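You operate a simulated robot arm through the tools that you are given. There is no shell and no other tool.

Carry out the task below with a simulated robot arm. There is one attempt and no reset: what you move stays moved.

JOB
Shake the batch 4146 can and put it on the steel shelf.
Fine: one full run, till its paint is one colour; leave the clamp off, the cover open and the other can alone. Set down upright: what you pick out.

Only the result counts: the job must be done as asked and must still hold three seconds after the hand-in. Knocking over, shifting, dropping, spilling or breaking anything else fails it. A push-on lid holds only when it is set on centred and level and pressed home; a screw cap is set on level and turned clockwise until tight.

ROBOT AND FRAMES
A 7-joint arm with a two-finger parallel gripper, fixed in place. Base frame: the origin is at the foot of the arm, x ahead of it, y to its left, z up. Readings come in mm, rad, newtons and seconds.
Its first joint turns from -2.304 to 2.304 rad. Payload 3.91 kg.
The tool frame sits at the grasp point between the pads (the TCP): z along the fingers, y along the line on which they close. The tips reach 30 mm beyond it. The gripper opens to 110 mm. The fingers are 20 mm wide and 10 mm thick; the gripper's body (48 by 112 mm) begins 55 mm behind the TCP.
Orientation is that of the tool frame in the base frame, as [roll, pitch, yaw] about the fixed x, y, z axes, in that order (R = Rz(yaw) Ry(pitch) Rx(roll)). With the fingers straight down and closing along the base's y, the tool's x points along the base's -x, its y along +y and its z along -z.

CONTROLS
- The arm moves only by the tool nudge_tool. Its arguments are lists of equal length, an entry for each row: "translation": the shift along the tool's x, y, z in mm, a list of three; "angular": the turn, a rotation vector about the tool's x, y, z in rad, a list of three; "claw": the closure in counts, from 0 (fully open) to 255 (shut). In form: {"translation": [[x, y, z], ...], "angular": [[ax, ay, az], ...], "claw": [claw, ...]}. A call has 1 to 20 rows; each row is the pose to reach, as a shift and turn from the pose commanded when the call began, along the tool's axes at that moment. Rows are played at 5 a second. More than 50 mm and 0.15 rad between two rows, or a gripper value outside its range, and nothing of the call is played. Where a pose cannot be reached the arm comes as near as it can. A force on the tool above 40 N (or 10 N above the force at the start of the call, whichever is more), or a blocked arm, ends the call early, and 0.2 s more pass. The fingers move at their own pace (about 108 mm/s each) and stop on an object; they squeeze with about 32 N. The grip force told is the motor's: it shows also when the fingers shut on nothing. Time passes only in rows, and 0.2 s behind the last, so rows that repeat a pose let the fingers close. It gives the time, the measured TCP pose, the force on the tool (base axes), the opening and the grip force at its end, in the units of the frame above (readings bear some noise), with the torque about the TCP (base axes, N m) and any sound that the robot's microphone picked up.
- Cameras (640 x 400 px; columns grow to the right, rows downward): "scene" is fixed at [401.6, 500.7, 1539.7]; the picture's right is [-0.67, 0.74, 0.00], its down [-0.18, -0.17, -0.97] and it looks along [-0.72, -0.65, 0.25] (base axes); focal length 214 px, centre (320, 200). "wrist" rides on the gripper at [72, 17, -103] in the tool frame; the picture's right is [-0.23, 0.97, 0.00], its down [-0.76, -0.18, -0.62] and it looks along [-0.61, -0.14, 0.78] (tool axes); focal length 222 px, centre (320, 200). There is no depth. A picture from a camera that has moved, and an enlarged one, comes with that camera's place and axes in the base frame and with its lens.
- grab_frame(camera): a new picture of that camera. No time passes.
- enlarge(camera, box): a new picture of the part [left, top, right, bottom] of that camera's present view, enlarged. No time passes.
- hand_in(): hands the job in; it is judged then, once.

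Nothing tells you positions but the pictures and the camera data. Unless the task says otherwise, let go and move clear before handing in.

The tools are called after "Call:" as a command line: name --argument value ..., lists and objects as JSON in quotes. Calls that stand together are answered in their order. nudge_tool: Moves the arm, as the interface text tells. Its arguments: {"type":"object","properties":{"translation":{"type":"array","items":{"type":"array","items":{"type":"number"}}},"angular":{"type":"array","items":{"type":"array","items":{"type":"number"}}},"claw":{"type":"array","items":{"type":"number"}}},"required":["translation","angular","claw"]} The other tools are called the same way: grab_frame (camera) takes a picture; enlarge (camera, box) takes an enlarged picture of a part of a camera's view; hand_in () hands the job in.

At the start:

```text
t: 0.0
position: [345.2, 408.0, 1560.1]
tcp_rot: [3.141, 0.001, 3.142]
wrist_force: [-1.0, 0.2, 0.5]
moment: [0.04, 0.02, -0.01]
width: 110.0
gripper_force: 0.0
```

scene: 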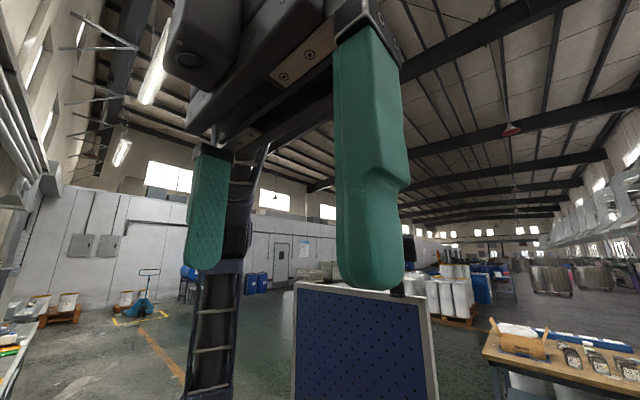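
wrist: 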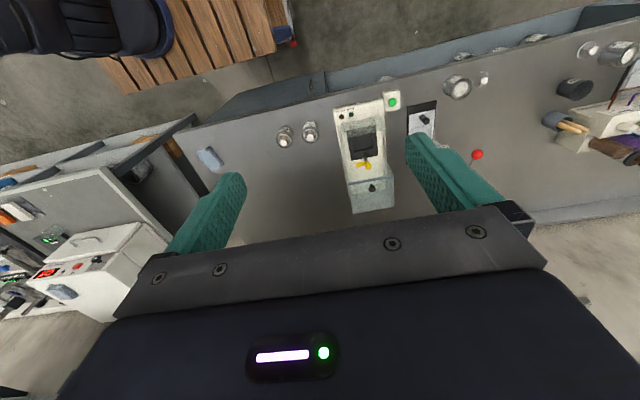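

The wrist view shows a bench far below with a small shaker-like machine, jars and tins, while the scene camera mostly sees the gripper and the hall. I'll enlarge the pictures to read the details before moving.

Call:
enlarge --camera "wrist" --box '[240, 60, 480, 220]'

Call:
enlarge --camera "wrist" --box '[440, 20, 640, 220]'

Call:
enlarge --camera "wrist" --box '[0, 130, 200, 330]'

Call:
enlarge --camera "scene" --box '[440, 240, 640, 400]'

Call:
enlarge --camera "scene" --box '[0, 240, 200, 400]'

```text
2.50 times, centred on (360, 140) of wrist
camera zoom: at [272.1, 425.8, 1664.0], right [0.23, 0.97, 0.0], down [0.76, -0.18, 0.62], along [0.61, -0.14, -0.78], focal length 555 px, centre (220, 350)
```

zoom: 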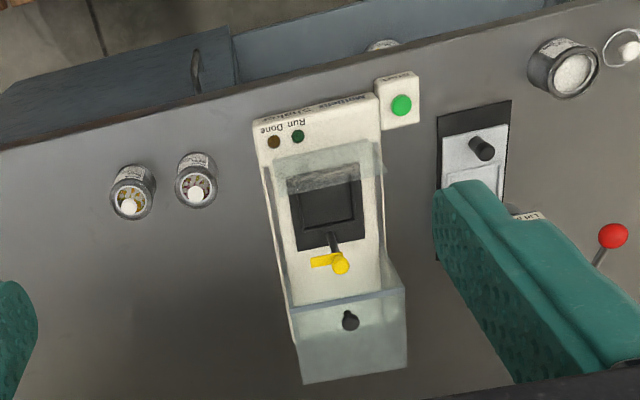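

```text
2.00 times, centred on (540, 120) of wrist
camera zoom: at [272.1, 425.8, 1664.0], right [0.23, 0.97, 0.0], down [0.76, -0.18, 0.62], along [0.61, -0.14, -0.78], focal length 444 px, centre (-120, 360)
```

zoom: 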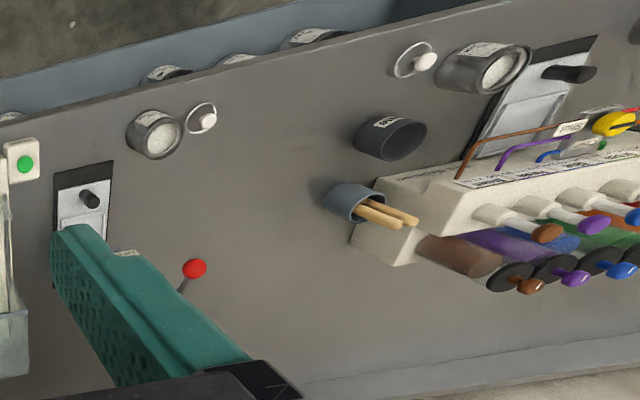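

```text
2.00 times, centred on (100, 230) of wrist
camera zoom: at [272.1, 425.8, 1664.0], right [0.23, 0.97, 0.0], down [0.76, -0.18, 0.62], along [0.61, -0.14, -0.78], focal length 444 px, centre (760, 140)
```

zoom: 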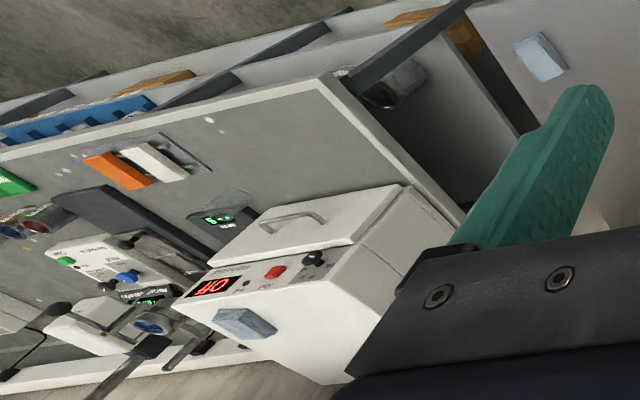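

```text
2.50 times, centred on (540, 320) of scene
camera zoom: at [401.6, 500.7, 1539.7], right [-0.67, 0.74, 0.0], down [-0.18, -0.17, -0.97], along [-0.72, -0.65, 0.25], focal length 536 px, centre (-230, -100)
```

zoom: 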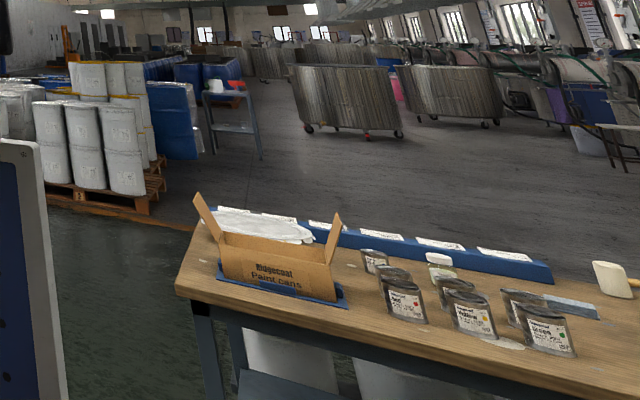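

```text
2.50 times, centred on (100, 320) of scene
camera zoom: at [401.6, 500.7, 1539.7], right [-0.67, 0.74, 0.0], down [-0.18, -0.17, -0.97], along [-0.72, -0.65, 0.25], focal length 536 px, centre (870, -100)
```

zoom: 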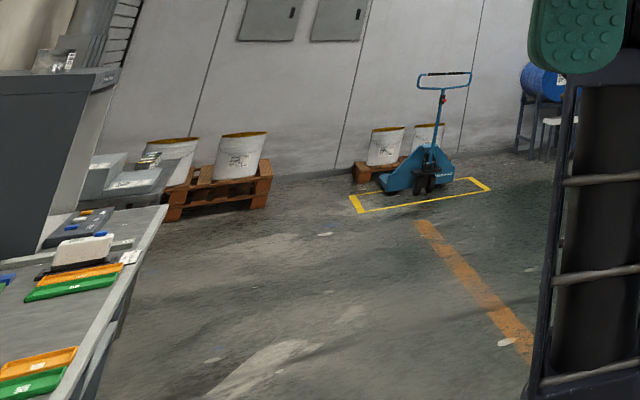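

Several cans and fixtures stand on the bench; I need their labels. I'll zoom in tightly on the cans, the machine and the shelf areas.

Call:
enlarge --camera "wrist" --box '[270, 110, 330, 150]'

Call:
enlarge --camera "wrist" --box '[325, 85, 415, 145]'

Call:
enlarge --camera "wrist" --box '[430, 40, 520, 100]'

Call:
enlarge --camera "wrist" --box '[370, 30, 580, 170]'

Call:
enlarge --camera "wrist" --box '[100, 60, 340, 220]'

```text
10.00 times, centred on (300, 130) of wrist
camera zoom: at [272.1, 425.8, 1664.0], right [0.23, 0.97, 0.0], down [0.76, -0.18, 0.62], along [0.61, -0.14, -0.78], focal length 2221 px, centre (520, 900)
```

zoom: 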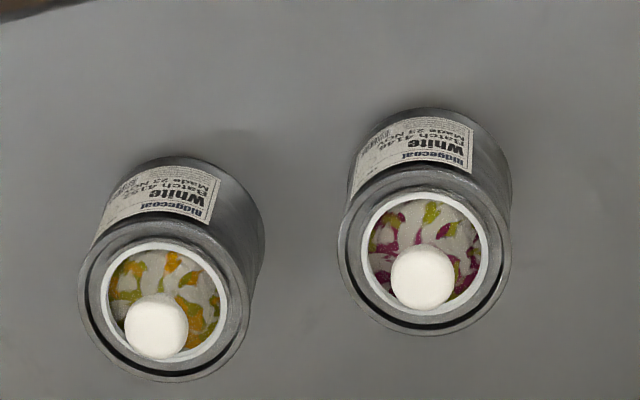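

```text
6.67 times, centred on (370, 115) of wrist
camera zoom: at [272.1, 425.8, 1664.0], right [0.23, 0.97, 0.0], down [0.76, -0.18, 0.62], along [0.61, -0.14, -0.78], focal length 1481 px, centre (-13, 767)
```

zoom: 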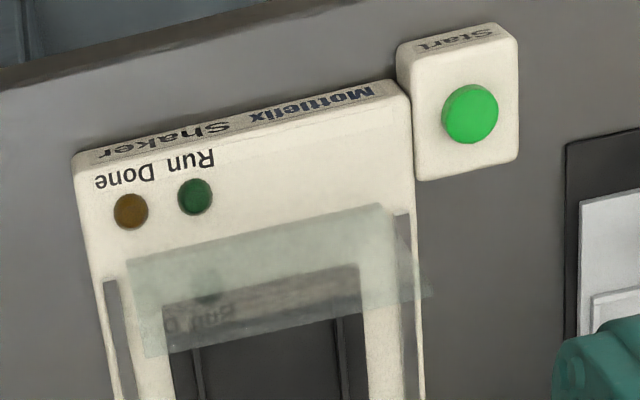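

```text
6.67 times, centred on (475, 70) of wrist
camera zoom: at [272.1, 425.8, 1664.0], right [0.23, 0.97, 0.0], down [0.76, -0.18, 0.62], along [0.61, -0.14, -0.78], focal length 1481 px, centre (-713, 1067)
```

zoom: 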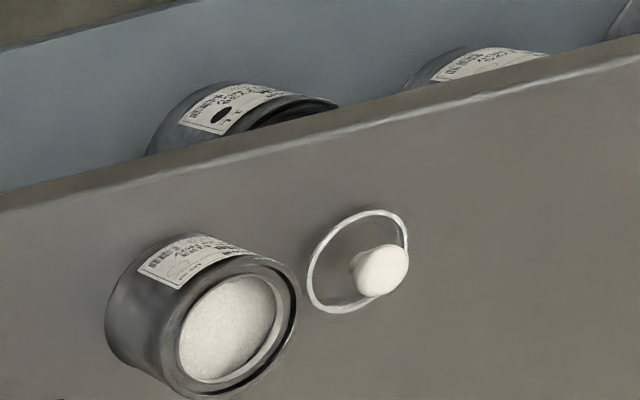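

```text
2.86 times, centred on (475, 100) of wrist
camera zoom: at [272.1, 425.8, 1664.0], right [0.23, 0.97, 0.0], down [0.76, -0.18, 0.62], along [0.61, -0.14, -0.78], focal length 635 px, centre (-123, 486)
```

zoom: 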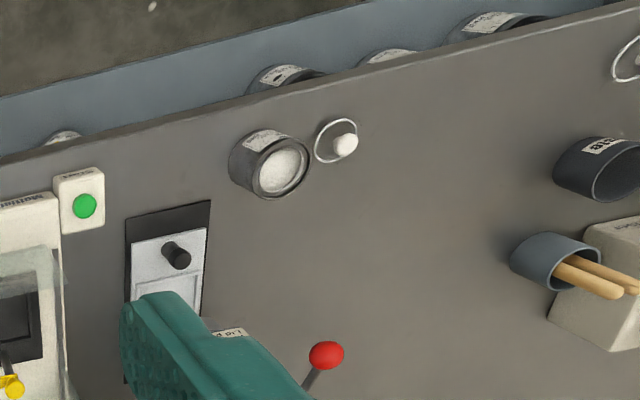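

```text
2.50 times, centred on (220, 140) of wrist
camera zoom: at [272.1, 425.8, 1664.0], right [0.23, 0.97, 0.0], down [0.76, -0.18, 0.62], along [0.61, -0.14, -0.78], focal length 555 px, centre (570, 350)
```

zoom: 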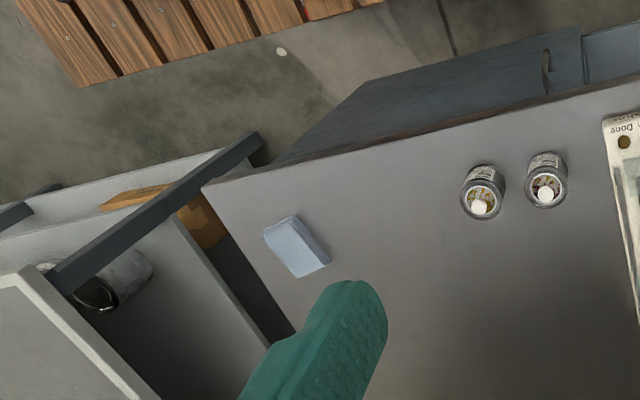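

The right-hand of the two tall cans reads Batch 4146 and the other Batch 4152 (I'll confirm closer); the shaker sits beside them with cover and yellow clamp lever. I'll shift sideways and down carefully to triangulate positions.

Call:
nudge_tool --translation '[[0, 0, 40], [0, 0, 80], [0, 0, 120], [0, 0, 160], [0, 0, 200], [0, 0, 200]]' --angular '[[0, 0, 0], [0, 0, 0], [0, 0, 0], [0, 0, 0], [0, 0, 0], [0, 0, 0]]' --claw '[0, 0, 0, 0, 0, 0]'

Call:
grab_frame --camera "wrist"

Call:
grab_frame --camera "scene"

```text
t: 1.4
position: [344.7, 407.6, 1361.9]
tcp_rot: [3.141, 0.001, 3.141]
wrist_force: [0.2, -0.1, 0.8]
moment: [0.0, 0.01, 0.03]
width: 110.3
gripper_force: 0.0
```

```text
taken
camera wrist: at [273.4, 424.1, 1465.3], right [0.23, 0.97, 0.0], down [0.76, -0.18, 0.62], along [0.61, -0.14, -0.78], focal length 222 px, centre (320, 200)
```

wrist: 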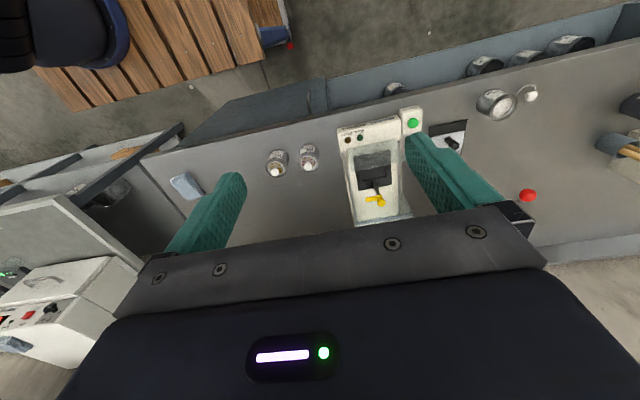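

```text
taken
```

scene: 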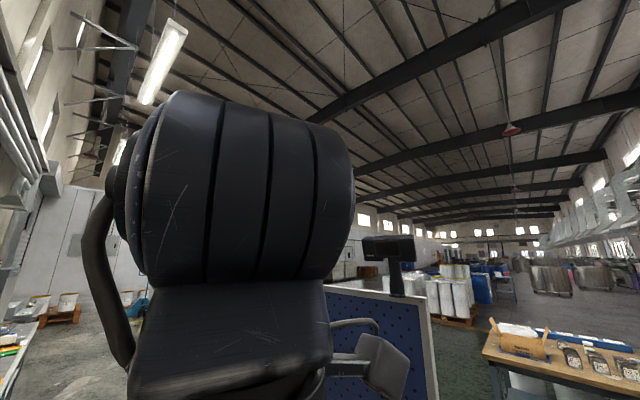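

The arm moved down 200 mm without trouble. I'll enlarge the cans and machine to triangulate and read labels.

Call:
enlarge --camera "wrist" --box '[260, 140, 330, 184]'

Call:
enlarge --camera "wrist" --box '[320, 95, 440, 230]'

Call:
enlarge --camera "wrist" --box '[200, 30, 640, 200]'

Call:
enlarge --camera "wrist" --box '[0, 100, 220, 280]'

```text
9.09 times, centred on (295, 162) of wrist
camera zoom: at [273.4, 424.1, 1465.3], right [0.23, 0.97, 0.0], down [0.76, -0.18, 0.62], along [0.61, -0.14, -0.78], focal length 2019 px, centre (547, 546)
```

zoom: 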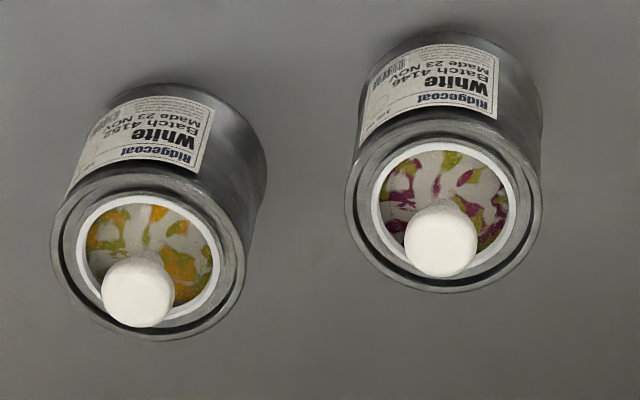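

```text
2.96 times, centred on (380, 162) of wrist
camera zoom: at [273.4, 424.1, 1465.3], right [0.23, 0.97, 0.0], down [0.76, -0.18, 0.62], along [0.61, -0.14, -0.78], focal length 658 px, centre (142, 311)
```

zoom: 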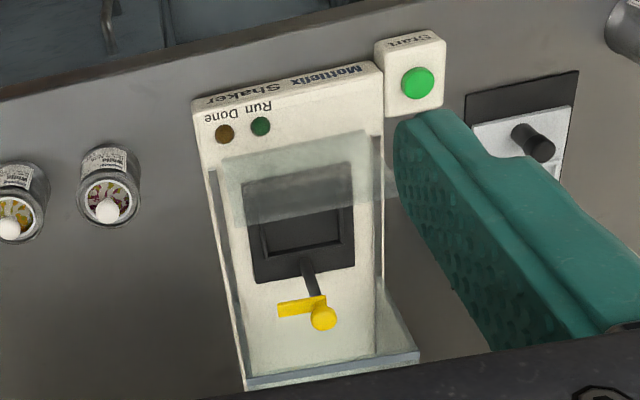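

```text
1.45 times, centred on (420, 115) of wrist
camera zoom: at [273.4, 424.1, 1465.3], right [0.23, 0.97, 0.0], down [0.76, -0.18, 0.62], along [0.61, -0.14, -0.78], focal length 323 px, centre (174, 324)
```

zoom: 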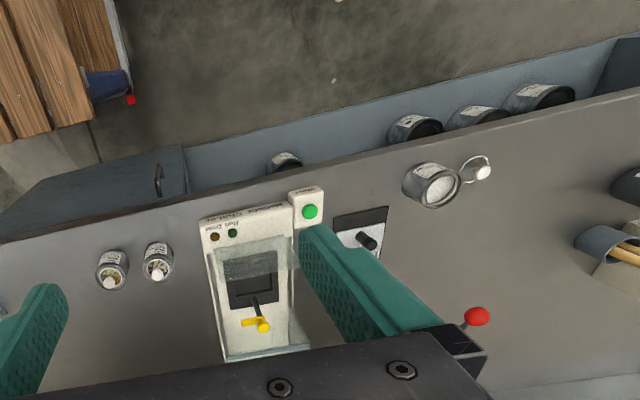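

```text
2.22 times, centred on (110, 190) of wrist
camera zoom: at [273.4, 424.1, 1465.3], right [0.23, 0.97, 0.0], down [0.76, -0.18, 0.62], along [0.61, -0.14, -0.78], focal length 494 px, centre (787, 222)
```

zoom: 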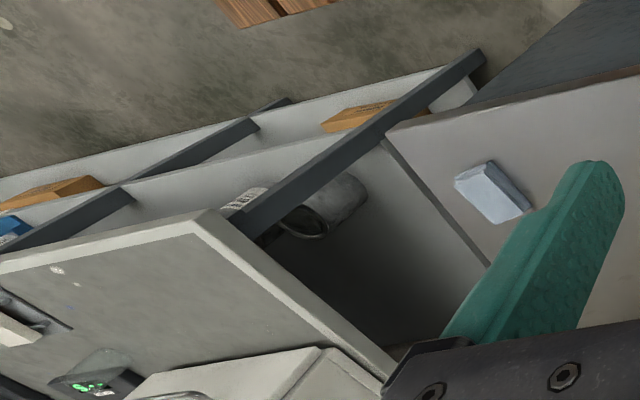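

The 4146 can's rim is at about (581, 328, 886) mm and the Start button about (537, 628, 872). I don't yet know which surface is the steel shelf, so I'll tilt the tool forward at this height to look around.

Call:
nudge_tool --translation '[[0, 0, 0], [0, 0, 0], [0, 0, 0], [0, 0, 0], [0, 0, 0]]' --angular '[[0, -0.14, 0], [0, -0.28, 0], [0, -0.42, 0], [0, -0.56, 0], [0, -0.56, 0]]' --claw '[0, 0, 0, 0, 0]'

Call:
grab_frame --camera "wrist"

```text
t: 2.6
position: [344.8, 408.6, 1361.0]
tcp_rot: [3.141, 0.563, -3.14]
wrist_force: [0.5, 0.5, -0.5]
moment: [0.02, 0.01, -0.02]
width: 110.2
gripper_force: 0.1
```

```text
taken
camera wrist: at [228.6, 425.9, 1410.5], right [0.19, 0.97, 0.12], down [0.31, -0.18, 0.93], along [0.93, -0.14, -0.34], focal length 222 px, centre (320, 200)
```

wrist: 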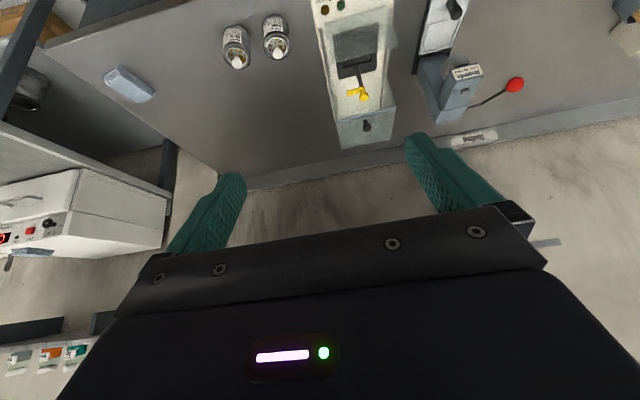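

Tilted view shows the shaker from above, a lever device with a red ball, and a strip at the far bench edge. I'll zoom on these.

Call:
enlarge --camera "wrist" --box '[400, 0, 640, 150]'

Call:
enlarge --camera "wrist" --box '[300, 0, 420, 160]'

Call:
enlarge --camera "wrist" --box '[0, 0, 220, 180]'

Call:
enlarge --camera "wrist" --box '[430, 110, 550, 260]'

```text
2.67 times, centred on (520, 75) of wrist
camera zoom: at [228.6, 425.9, 1410.5], right [0.19, 0.97, 0.12], down [0.31, -0.18, 0.93], along [0.93, -0.14, -0.34], focal length 592 px, centre (-213, 533)
```

zoom: 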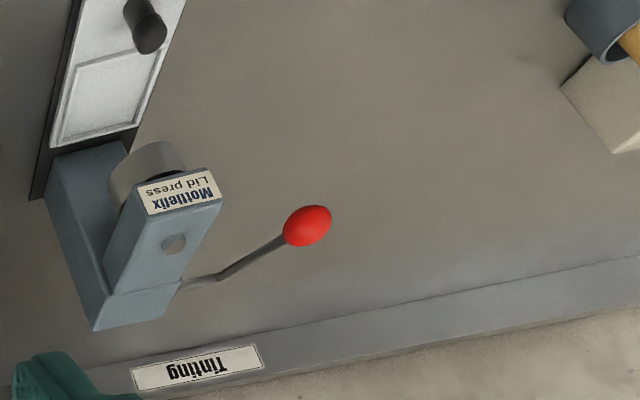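

```text
2.50 times, centred on (360, 80) of wrist
camera zoom: at [228.6, 425.9, 1410.5], right [0.19, 0.97, 0.12], down [0.31, -0.18, 0.93], along [0.93, -0.14, -0.34], focal length 555 px, centre (220, 500)
```

zoom: 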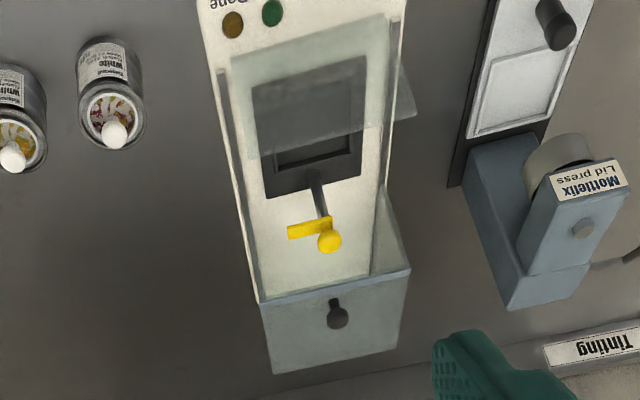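

```text
2.22 times, centred on (110, 90) of wrist
camera zoom: at [228.6, 425.9, 1410.5], right [0.19, 0.97, 0.12], down [0.31, -0.18, 0.93], along [0.93, -0.14, -0.34], focal length 494 px, centre (787, 444)
```

zoom: 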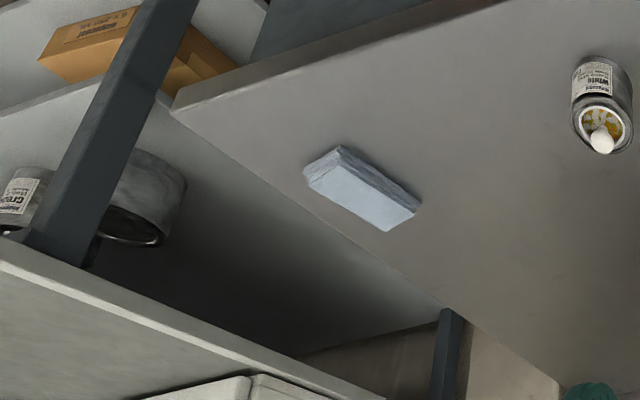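

```text
2.67 times, centred on (490, 185) of wrist
camera zoom: at [228.6, 425.9, 1410.5], right [0.19, 0.97, 0.12], down [0.31, -0.18, 0.93], along [0.93, -0.14, -0.34], focal length 592 px, centre (-133, 240)
```

zoom: 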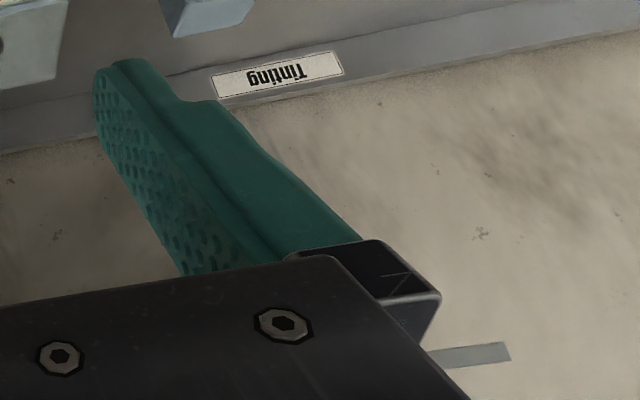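

This bench is the "Tinting" station, with a wall behind it and a grey bar on the wall that could be a shelf. I'll tilt further up to see the wall.

Call:
nudge_tool --translation '[[0, 0, 0], [0, 0, 0], [0, 0, 0], [0, 0, 0], [0, 0, 0]]' --angular '[[0, -0.14, 0], [0, -0.28, 0], [0, -0.42, 0], [0, -0.56, 0], [0, -0.56, 0]]' --claw '[0, 0, 0, 0, 0]'

Call:
grab_frame --camera "wrist"

Call:
grab_frame --camera "scene"

```text
t: 3.8
position: [346.3, 409.6, 1360.8]
tcp_rot: [3.139, 1.119, 3.141]
wrist_force: [0.2, -0.2, 0.3]
moment: [0.0, -0.01, 0.03]
width: 109.7
gripper_force: 0.1
```

```text
taken
camera wrist: at [220.7, 426.2, 1340.9], right [0.1, 0.97, 0.21], down [-0.23, -0.18, 0.96], along [0.97, -0.14, 0.21], focal length 222 px, centre (320, 200)
```

wrist: 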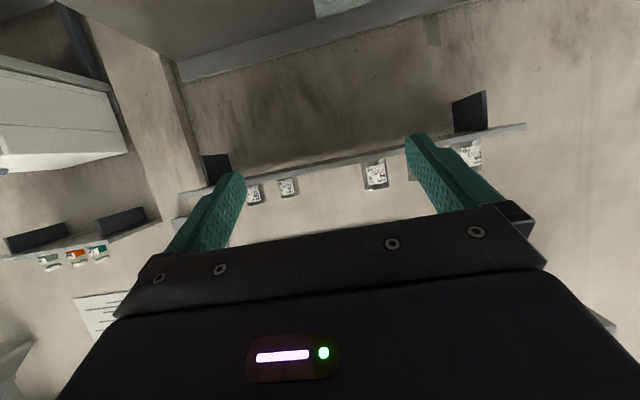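

```text
taken
```

scene: 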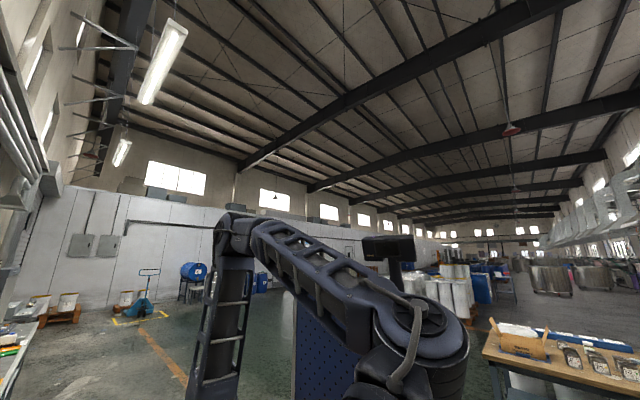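

A wall shelf with cans on it and black brackets is visible (the picture is inverted). I'll zoom in on it and on the second one on the left.

Call:
enlarge --camera "wrist" --box '[170, 100, 540, 220]'

Call:
enlarge --camera "wrist" --box '[0, 200, 180, 340]'

Call:
enlarge --camera "wrist" --box '[400, 0, 640, 160]'

Call:
enlarge --camera "scene" --box '[470, 280, 640, 400]'

```text
1.73 times, centred on (355, 160) of wrist
camera zoom: at [220.7, 426.2, 1340.9], right [0.1, 0.97, 0.21], down [-0.23, -0.18, 0.96], along [0.97, -0.14, 0.21], focal length 384 px, centre (260, 269)
```

zoom: 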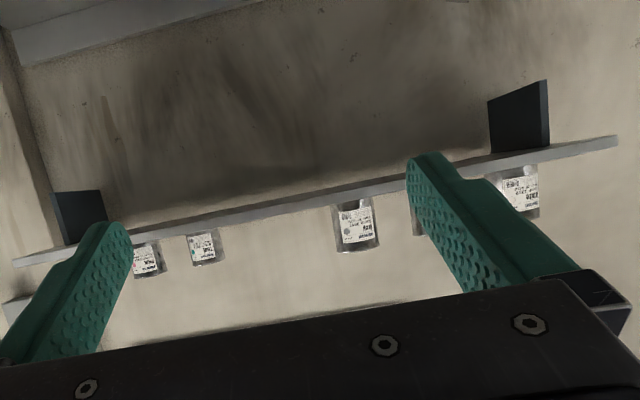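

```text
2.86 times, centred on (90, 270) of wrist
camera zoom: at [220.7, 426.2, 1340.9], right [0.1, 0.97, 0.21], down [-0.23, -0.18, 0.96], along [0.97, -0.14, 0.21], focal length 635 px, centre (977, 0)
```

zoom: 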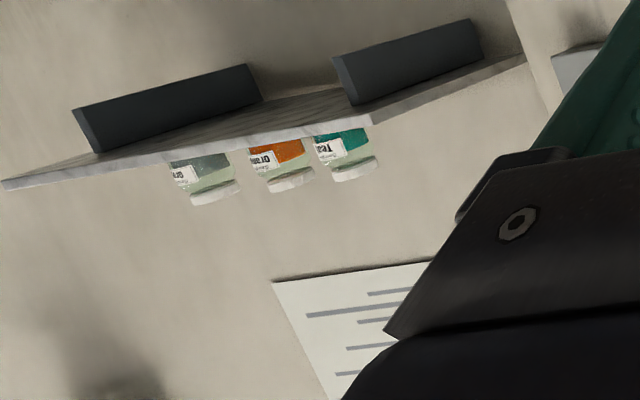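

```text
2.50 times, centred on (520, 80) of wrist
camera zoom: at [220.7, 426.2, 1340.9], right [0.1, 0.97, 0.21], down [-0.23, -0.18, 0.96], along [0.97, -0.14, 0.21], focal length 555 px, centre (-180, 500)
```

zoom: 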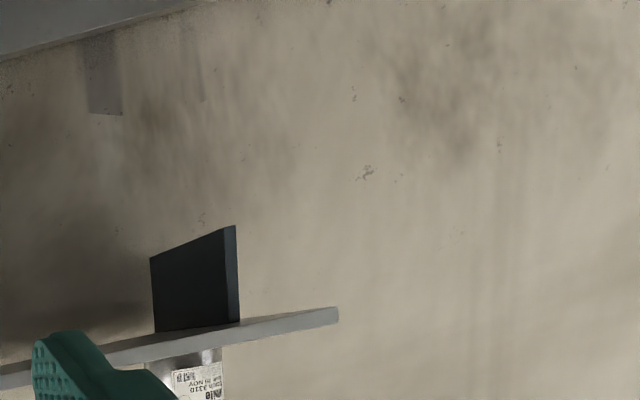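

```text
3.33 times, centred on (555, 340) of scene
camera zoom: at [401.6, 500.7, 1539.7], right [-0.67, 0.74, 0.0], down [-0.18, -0.17, -0.97], along [-0.72, -0.65, 0.25], focal length 715 px, centre (-463, -267)
```

zoom: 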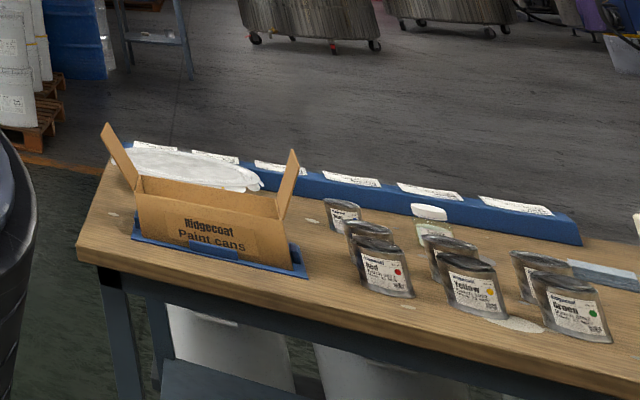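

The grey wall shelf above the tinting bench holds white cans and looks like steel; the one to the left looks different (paler, wood or stone). I'll shift sideways to triangulate the shelf.

Call:
nudge_tool --translation '[[0, -45, 0], [0, -90, 0], [0, -135, 0], [0, -180, 0], [0, -225, 0], [0, -270, 0], [0, -300, 0], [0, -300, 0]]' --angular '[[0, 0, 0], [0, 0, 0], [0, 0, 0], [0, 0, 0], [0, 0, 0], [0, 0, 0], [0, 0, 0], [0, 0, 0]]' --claw '[0, 0, 0, 0, 0, 0, 0, 0]'

Call:
grab_frame --camera "wrist"

Call:
enlarge --camera "wrist" --box '[230, 60, 450, 200]'

Call:
enlarge --camera "wrist" --box '[0, 120, 220, 280]'

Call:
enlarge --camera "wrist" --box '[440, 0, 640, 240]'

```text
t: 5.6
position: [356.2, 109.4, 1351.8]
tcp_rot: [-3.131, 1.1, -3.13]
wrist_force: [0.0, -0.5, -0.1]
moment: [-0.01, -0.05, -0.01]
width: 110.2
gripper_force: 0.0
```

```text
taken
camera wrist: at [230.1, 126.6, 1335.4], right [0.1, 0.98, 0.2], down [-0.21, -0.17, 0.96], along [0.97, -0.14, 0.19], focal length 222 px, centre (320, 200)
```

wrist: 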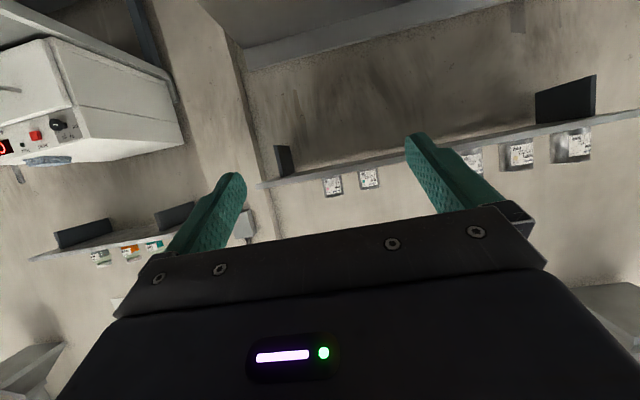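

```text
2.86 times, centred on (340, 130) of wrist
camera zoom: at [230.1, 126.6, 1335.4], right [0.1, 0.98, 0.2], down [-0.21, -0.17, 0.96], along [0.97, -0.14, 0.19], focal length 635 px, centre (263, 400)
```

zoom: 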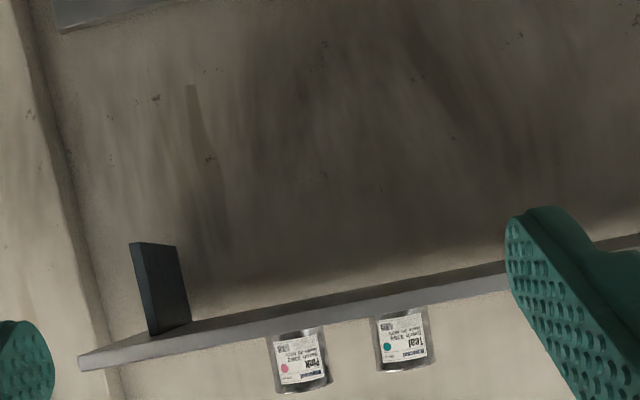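

```text
2.50 times, centred on (110, 200) of wrist
camera zoom: at [230.1, 126.6, 1335.4], right [0.1, 0.98, 0.2], down [-0.21, -0.17, 0.96], along [0.97, -0.14, 0.19], focal length 555 px, centre (845, 200)
```

zoom: 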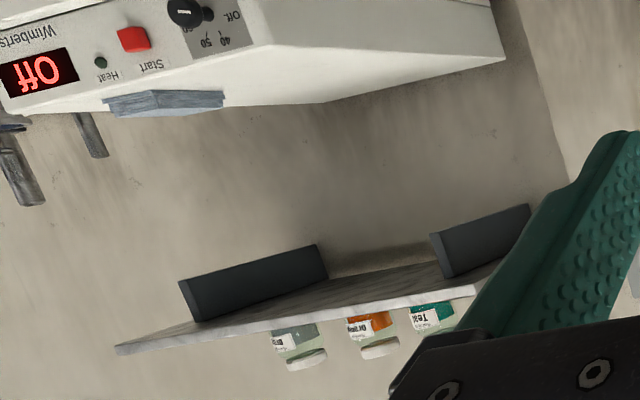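

```text
1.67 times, centred on (540, 120) of wrist
camera zoom: at [230.1, 126.6, 1335.4], right [0.1, 0.98, 0.2], down [-0.21, -0.17, 0.96], along [0.97, -0.14, 0.19], focal length 370 px, centre (-47, 333)
```

zoom: 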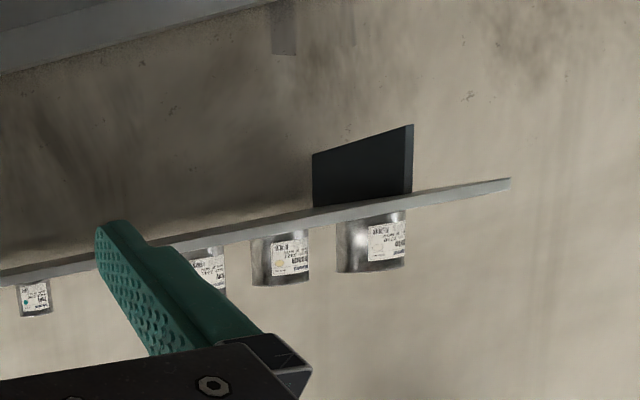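

The steel shelf's front edge is at roughly x≈930, z≈1390, spanning y≈−190 to 920, with free stretches between its cans. Now I'll return the tool to vertical and move to view the shaker closely.

Call:
nudge_tool --translation '[[13.2, 43.2, 9.4], [26.4, 86.4, 18.8], [39.7, 129.6, 28.2], [52.9, 172.8, 37.6], [66.1, 216, 47], [79.3, 259.2, 56.4], [92.5, 302.4, 65.8], [105.8, 345.6, 75.2], [119, 388.8, 84.6], [132.2, 432, 94], [132.2, 432, 94]]' --angular '[[0, 0.112, 0], [0, 0.224, 0], [0, 0.336, 0], [0, 0.448, 0], [0, 0.56, 0], [0, 0.672, 0], [0, 0.784, 0], [0, 0.896, 0], [0, 1.008, 0], [0, 1.12, 0], [0, 1.12, 0]]' --claw '[0, 0, 0, 0, 0, 0, 0, 0, 0, 0, 0]'

Call:
grab_frame --camera "wrist"

```text
t: 8.0
position: [371.9, 540.5, 1202.7]
tcp_rot: [-3.141, 0.001, 3.141]
wrist_force: [0.3, -0.3, -0.1]
moment: [-0.02, 0.03, -0.01]
width: 110.2
gripper_force: 0.1
```

```text
taken
camera wrist: at [299.6, 557.4, 1307.3], right [0.23, 0.97, 0.0], down [0.76, -0.18, 0.62], along [0.61, -0.14, -0.78], focal length 222 px, centre (320, 200)
```

wrist: 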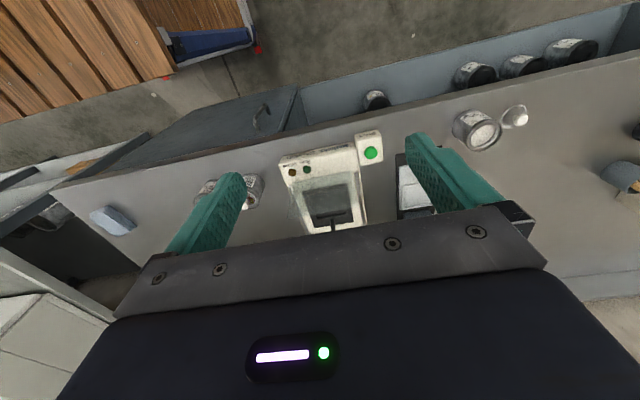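

The gripper hides the shaker's far half from here; I'll tilt forward and come a bit lower to look into it from the robot side.

Call:
nudge_tool --translation '[[10, -10, 25], [20, -20, 50], [27, -30, 75], [27, -40, 100], [27, -40, 100]]' --angular '[[0, -0.14, 0], [0, -0.28, 0], [0, -0.42, 0], [0, -0.56, 0], [0, -0.56, 0]]' --claw '[0, 0, 0, 0, 0]'

Call:
grab_frame --camera "wrist"

Call:
enlarge --camera "wrist" --box '[270, 0, 450, 150]'

```text
t: 9.2
position: [347.8, 502.0, 1100.7]
tcp_rot: [3.139, 0.562, -3.14]
wrist_force: [0.3, 0.6, 0.1]
moment: [-0.02, -0.01, 0.03]
width: 110.0
gripper_force: 0.1
```

```text
taken
camera wrist: at [229.7, 519.0, 1150.6], right [0.19, 0.97, 0.12], down [0.31, -0.18, 0.93], along [0.93, -0.14, -0.34], focal length 222 px, centre (320, 200)
```

wrist: 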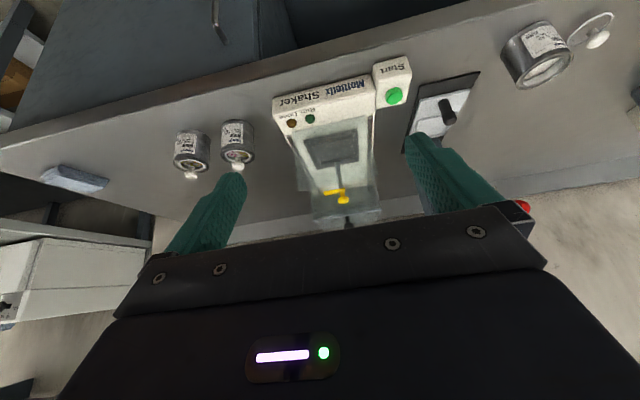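

```text
2.67 times, centred on (360, 75) of wrist
camera zoom: at [229.7, 519.0, 1150.6], right [0.19, 0.97, 0.12], down [0.31, -0.18, 0.93], along [0.93, -0.14, -0.34], focal length 592 px, centre (213, 533)
```

zoom: 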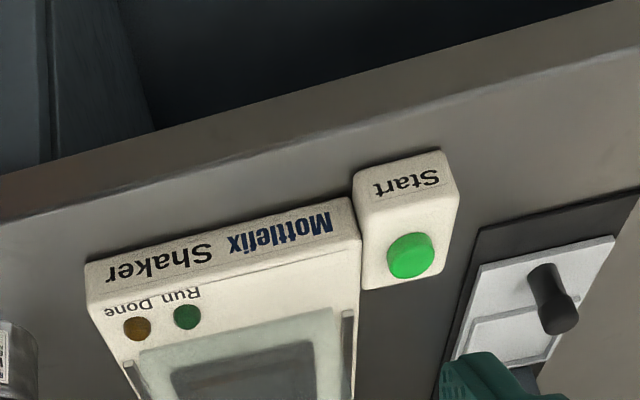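

Call:
enlarge --camera "wrist" --box '[280, 70, 420, 240]'

Call:
enlarge --camera "wrist" --box '[160, 110, 270, 190]'

Call:
enlarge --camera "wrist" --box '[400, 0, 640, 160]'

```text
2.35 times, centred on (350, 155) of wrist
camera zoom: at [229.7, 519.0, 1150.6], right [0.19, 0.97, 0.12], down [0.31, -0.18, 0.93], along [0.93, -0.14, -0.34], focal length 523 px, centre (249, 306)
```

zoom: 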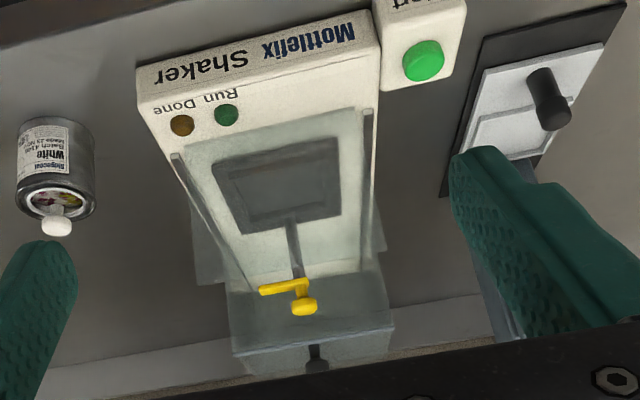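

```text
5.00 times, centred on (215, 150) of wrist
camera zoom: at [229.7, 519.0, 1150.6], right [0.19, 0.97, 0.12], down [0.31, -0.18, 0.93], along [0.93, -0.14, -0.34], focal length 1111 px, centre (845, 450)
```

zoom: 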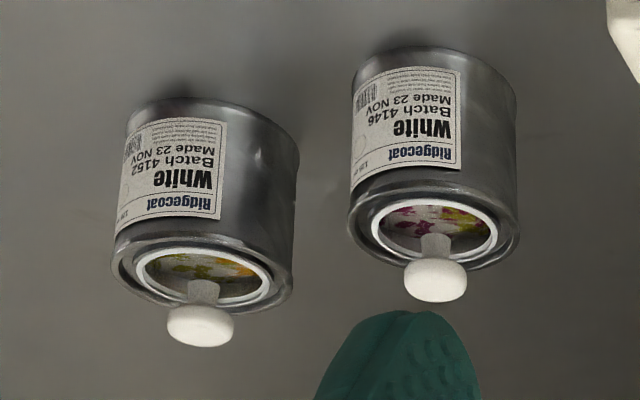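

```text
2.50 times, centred on (520, 80) of wrist
camera zoom: at [229.7, 519.0, 1150.6], right [0.19, 0.97, 0.12], down [0.31, -0.18, 0.93], along [0.93, -0.14, -0.34], focal length 555 px, centre (-180, 500)
```

zoom: 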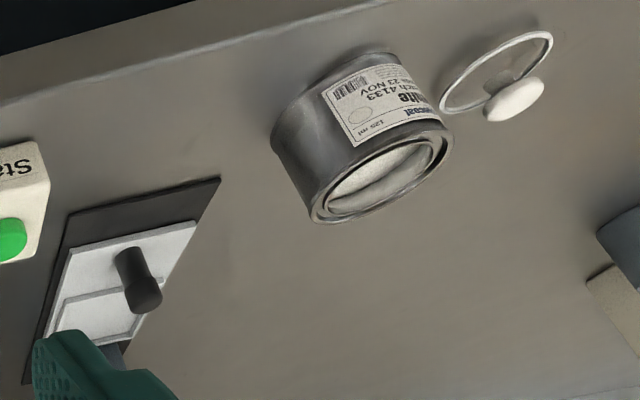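

The shaker has a front "Start" post, a dark recess with a yellow clamp lever and a clear cover whose geometry I still need to understand. I'll untilt and then view it from the side.

Call:
nudge_tool --translation '[[-13, 0, -21], [-26, 0, -42], [-40, 0, -63], [-53, 0, -85], [-53, 0, -85]]' --angular '[[0, 0.14, 0], [0, 0.28, 0], [0, 0.42, 0], [0, 0.56, 0], [0, 0.56, 0]]' --claw '[0, 0, 0, 0, 0]'

```text
t: 10.4
position: [344.1, 501.9, 1201.3]
tcp_rot: [-3.141, -0.001, -3.139]
wrist_force: [0.0, -0.3, 0.0]
moment: [0.0, -0.02, -0.01]
width: 110.1
gripper_force: 0.0
```

The tool is vertical again. Now I'll yaw by −90° while moving to the can side so the wrist camera looks along +y at the shaker.

Call:
nudge_tool --translation '[[-21, -25, 5], [-43, -49, 9], [-64, -74, 14], [-85, -98, 18], [-107, -123, 23], [-128, -147, 27], [-150, -172, 32], [-171, -196, 36], [-192, -221, 41], [-214, -245, 45], [-235, -270, 50], [-235, -270, 50]]' --angular '[[0, 0, -0.143], [0, 0, -0.286], [0, 0, -0.428], [0, 0, -0.571], [0, 0, -0.714], [0, 0, -0.857], [0, 0, -1.0], [0, 0, -1.143], [0, 0, -1.286], [0, 0, -1.428], [0, 0, -1.571], [0, 0, -1.571]]' --claw '[0, 0, 0, 0, 0, 0, 0, 0, 0, 0, 0, 0]'

Call:
grab_frame --camera "wrist"

```text
t: 13.0
position: [580.4, 231.0, 1150.5]
tcp_rot: [3.141, -0.001, -1.57]
wrist_force: [0.2, 0.3, -0.1]
moment: [-0.02, -0.01, 0.02]
width: 109.9
gripper_force: 0.1
```

```text
taken
camera wrist: at [563.2, 158.3, 1254.4], right [-0.97, 0.23, 0.0], down [0.18, 0.76, 0.62], along [0.14, 0.61, -0.78], focal length 222 px, centre (320, 200)
```

wrist: 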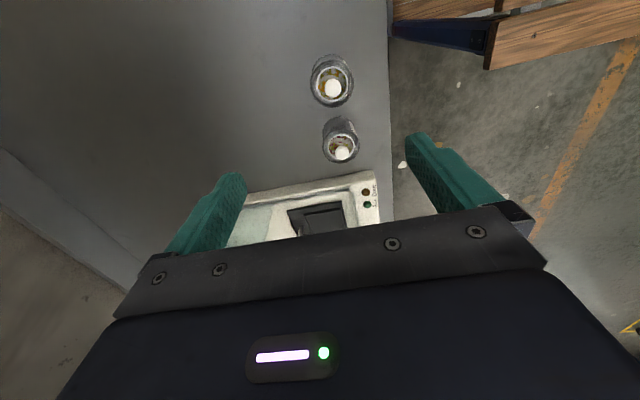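

Call:
nudge_tool --translation '[[-5, 5, 25], [-10, 10, 50], [-15, 15, 75], [-20, 20, 100], [-20, 20, 100]]' --angular '[[0, -0.14, 0], [0, -0.28, 0], [0, -0.42, 0], [0, -0.56, 0], [0, -0.56, 0]]' --claw '[0, 0, 0, 0, 0]'

Call:
grab_frame --camera "wrist"

Call:
enlarge --camera "wrist" --box '[220, 60, 420, 220]'

```text
t: 14.2
position: [561.3, 252.8, 1049.6]
tcp_rot: [3.141, 0.562, -1.571]
wrist_force: [0.4, 0.2, -0.6]
moment: [-0.01, 0.0, -0.02]
width: 110.2
gripper_force: 0.1
```

```text
taken
camera wrist: at [542.6, 135.6, 1099.0], right [-0.97, 0.19, 0.12], down [0.18, 0.31, 0.93], along [0.14, 0.93, -0.34], focal length 222 px, centre (320, 200)
```

wrist: 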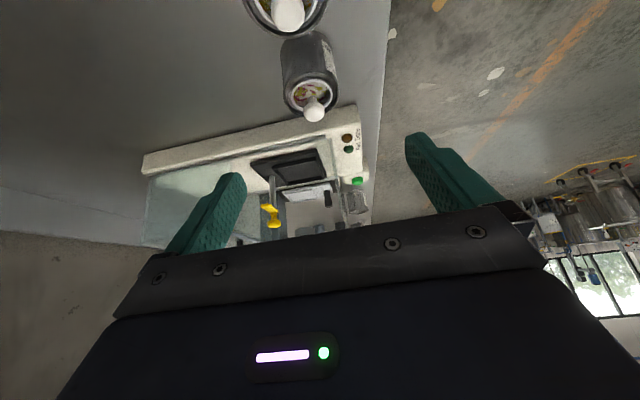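

```text
2.50 times, centred on (320, 140) of wrist
camera zoom: at [542.6, 135.6, 1099.0], right [-0.97, 0.19, 0.12], down [0.18, 0.31, 0.93], along [0.14, 0.93, -0.34], focal length 555 px, centre (320, 350)
```

zoom: 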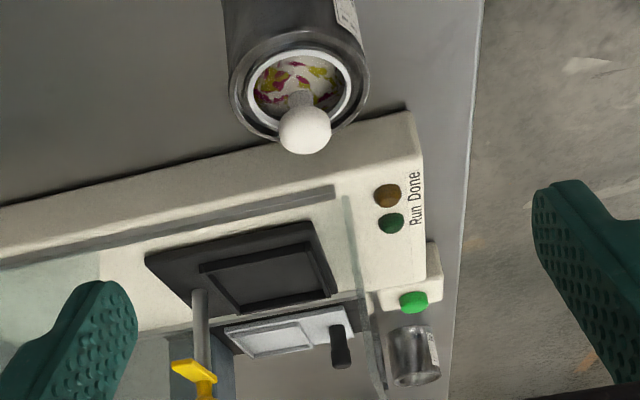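

From the side I see a low white body with a dark platform, a grey post with a yellow clamp lever behind it, a clear pane at the front, and grooves along x. I'll move farther out in x to see the cover at the back.

Call:
nudge_tool --translation '[[0, -40, 0], [0, -80, 0], [0, -110, 0], [0, -110, 0]]' --angular '[[0, 0, 0], [0, 0, 0], [0, 0, 0], [0, 0, 0]]' --claw '[0, 0, 0, 0]'

Call:
grab_frame --camera "wrist"

Call:
enlarge --camera "wrist" --box '[220, 60, 420, 220]'

```text
t: 15.2
position: [670.6, 253.0, 1049.7]
tcp_rot: [3.141, 0.559, -1.569]
wrist_force: [0.5, -0.2, -0.6]
moment: [0.01, -0.01, -0.01]
width: 110.1
gripper_force: 0.0
```

```text
taken
camera wrist: at [653.2, 136.4, 1099.3], right [-0.97, 0.19, 0.12], down [0.18, 0.31, 0.93], along [0.14, 0.93, -0.34], focal length 222 px, centre (320, 200)
```

wrist: 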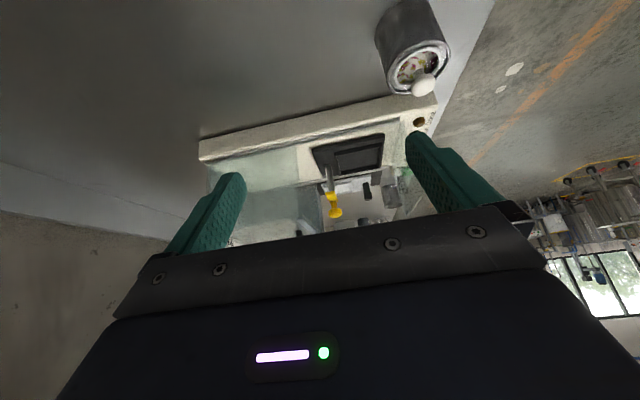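

```text
2.50 times, centred on (320, 140) of wrist
camera zoom: at [653.2, 136.4, 1099.3], right [-0.97, 0.19, 0.12], down [0.18, 0.31, 0.93], along [0.14, 0.93, -0.34], focal length 555 px, centre (320, 350)
```

zoom: 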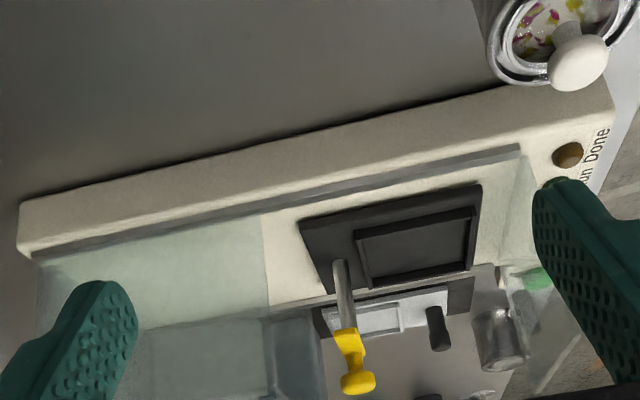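

The clear hood sits at the back end of the body on the grooves, open. I'll rise and look down on the machine from above.

Call:
nudge_tool --translation '[[-30, 1, -35], [-75, 2, -15], [-120, 4, 5], [-165, 6, 25], [-210, 8, 40], [-255, 9, 55], [-298.7, 10, 69.3], [-298.7, 10, 69.3]]' --angular '[[0, 0.08, 0], [0, 0.16, 0], [0, 0.24, 0], [0, 0.32, 0], [0, 0.4, 0], [0, 0.48, 0], [0, 0.56, 0], [0, 0.56, 0]]' --claw '[0, 0, 0, 0, 0, 0, 0, 0]'

Call:
grab_frame --camera "wrist"

Call:
enlarge --camera "wrist" --box '[200, 0, 440, 150]'

```text
t: 17.0
position: [660.4, 542.6, 1149.3]
tcp_rot: [3.141, 0.0, -1.571]
wrist_force: [0.1, -0.2, 0.3]
moment: [0.01, 0.03, 0.0]
width: 110.1
gripper_force: 0.1
```

```text
taken
camera wrist: at [643.2, 470.3, 1254.2], right [-0.97, 0.23, 0.0], down [0.18, 0.76, 0.62], along [0.14, 0.61, -0.78], focal length 222 px, centre (320, 200)
```

wrist: 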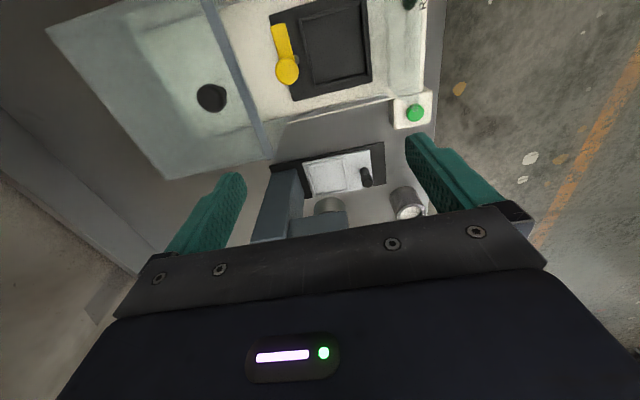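

```text
2.67 times, centred on (320, 75) of wrist
camera zoom: at [643.2, 470.3, 1254.2], right [-0.97, 0.23, 0.0], down [0.18, 0.76, 0.62], along [0.14, 0.61, -0.78], focal length 592 px, centre (320, 533)
```

zoom: 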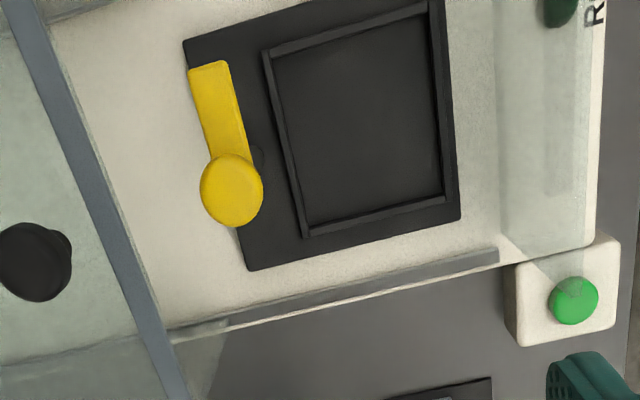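

Now the machine is clear: a clear hood with a black knob on top (≈(756, 502, 1026)) slid to the back, the clamp arm on a post (≈(690, 502), knob z≈977) parked along −y, and the square recess centred near (630, 502). Before anything else I'll check whether and how I can reach the steel shelf, moving to its free left stretch.

Call:
nudge_tool --translation '[[40.7, 6.7, -16.7], [81.3, 13.3, -33.3], [122, 20, -50], [162.7, 26.7, -66.7], [203.3, 33.3, -83.3], [244, 40, -100], [284.7, 46.7, -116.7], [325.3, 53.3, -133.3], [366, 60, -150], [406.7, 66.7, -166.7], [447.3, 73.3, -183.3], [488, 80, -200], [528.7, 86.7, -216.7], [569.3, 93.3, -233.3], [610, 100, -250], [610, 100, -250]]' --angular '[[0, 0, 0.105], [0, 0, 0.209], [0, 0, 0.314], [0, 0, 0.419], [0, 0, 0.524], [0, 0, 0.628], [0, 0, 0.733], [0, 0, 0.838], [0, 0, 0.942], [0, 0, 1.047], [0, 0, 1.152], [0, 0, 1.257], [0, 0, 1.361], [0, 0, 1.466], [0, 0, 1.571], [0, 0, 1.571]]' --claw '[0, 0, 0, 0, 0, 0, 0, 0, 0, 0, 0, 0, 0, 0, 0, 0]'

Call:
grab_frame --camera "wrist"

Call:
grab_frame --camera "scene"

```text
t: 20.4
position: [559.1, -69.3, 1400.5]
tcp_rot: [3.141, 0.0, -3.141]
wrist_force: [0.8, 0.7, 0.2]
moment: [0.03, 0.0, 0.02]
width: 110.1
gripper_force: 0.0
```

```text
taken
camera wrist: at [485.7, -52.4, 1505.6], right [0.23, 0.97, 0.0], down [0.76, -0.18, 0.62], along [0.61, -0.14, -0.78], focal length 222 px, centre (320, 200)
```

wrist: 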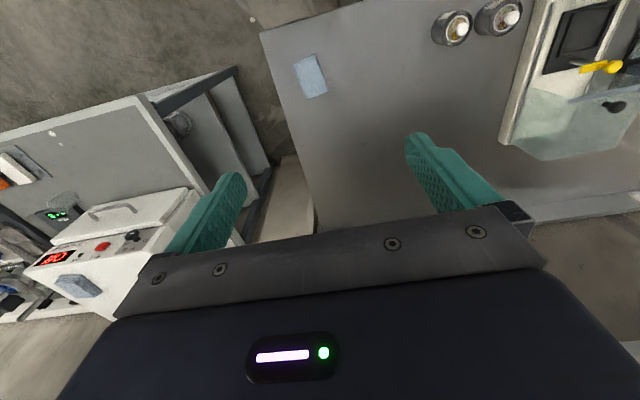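

```text
taken
```

scene: 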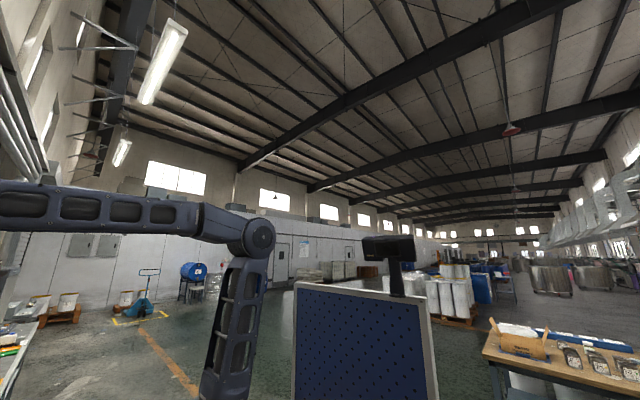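

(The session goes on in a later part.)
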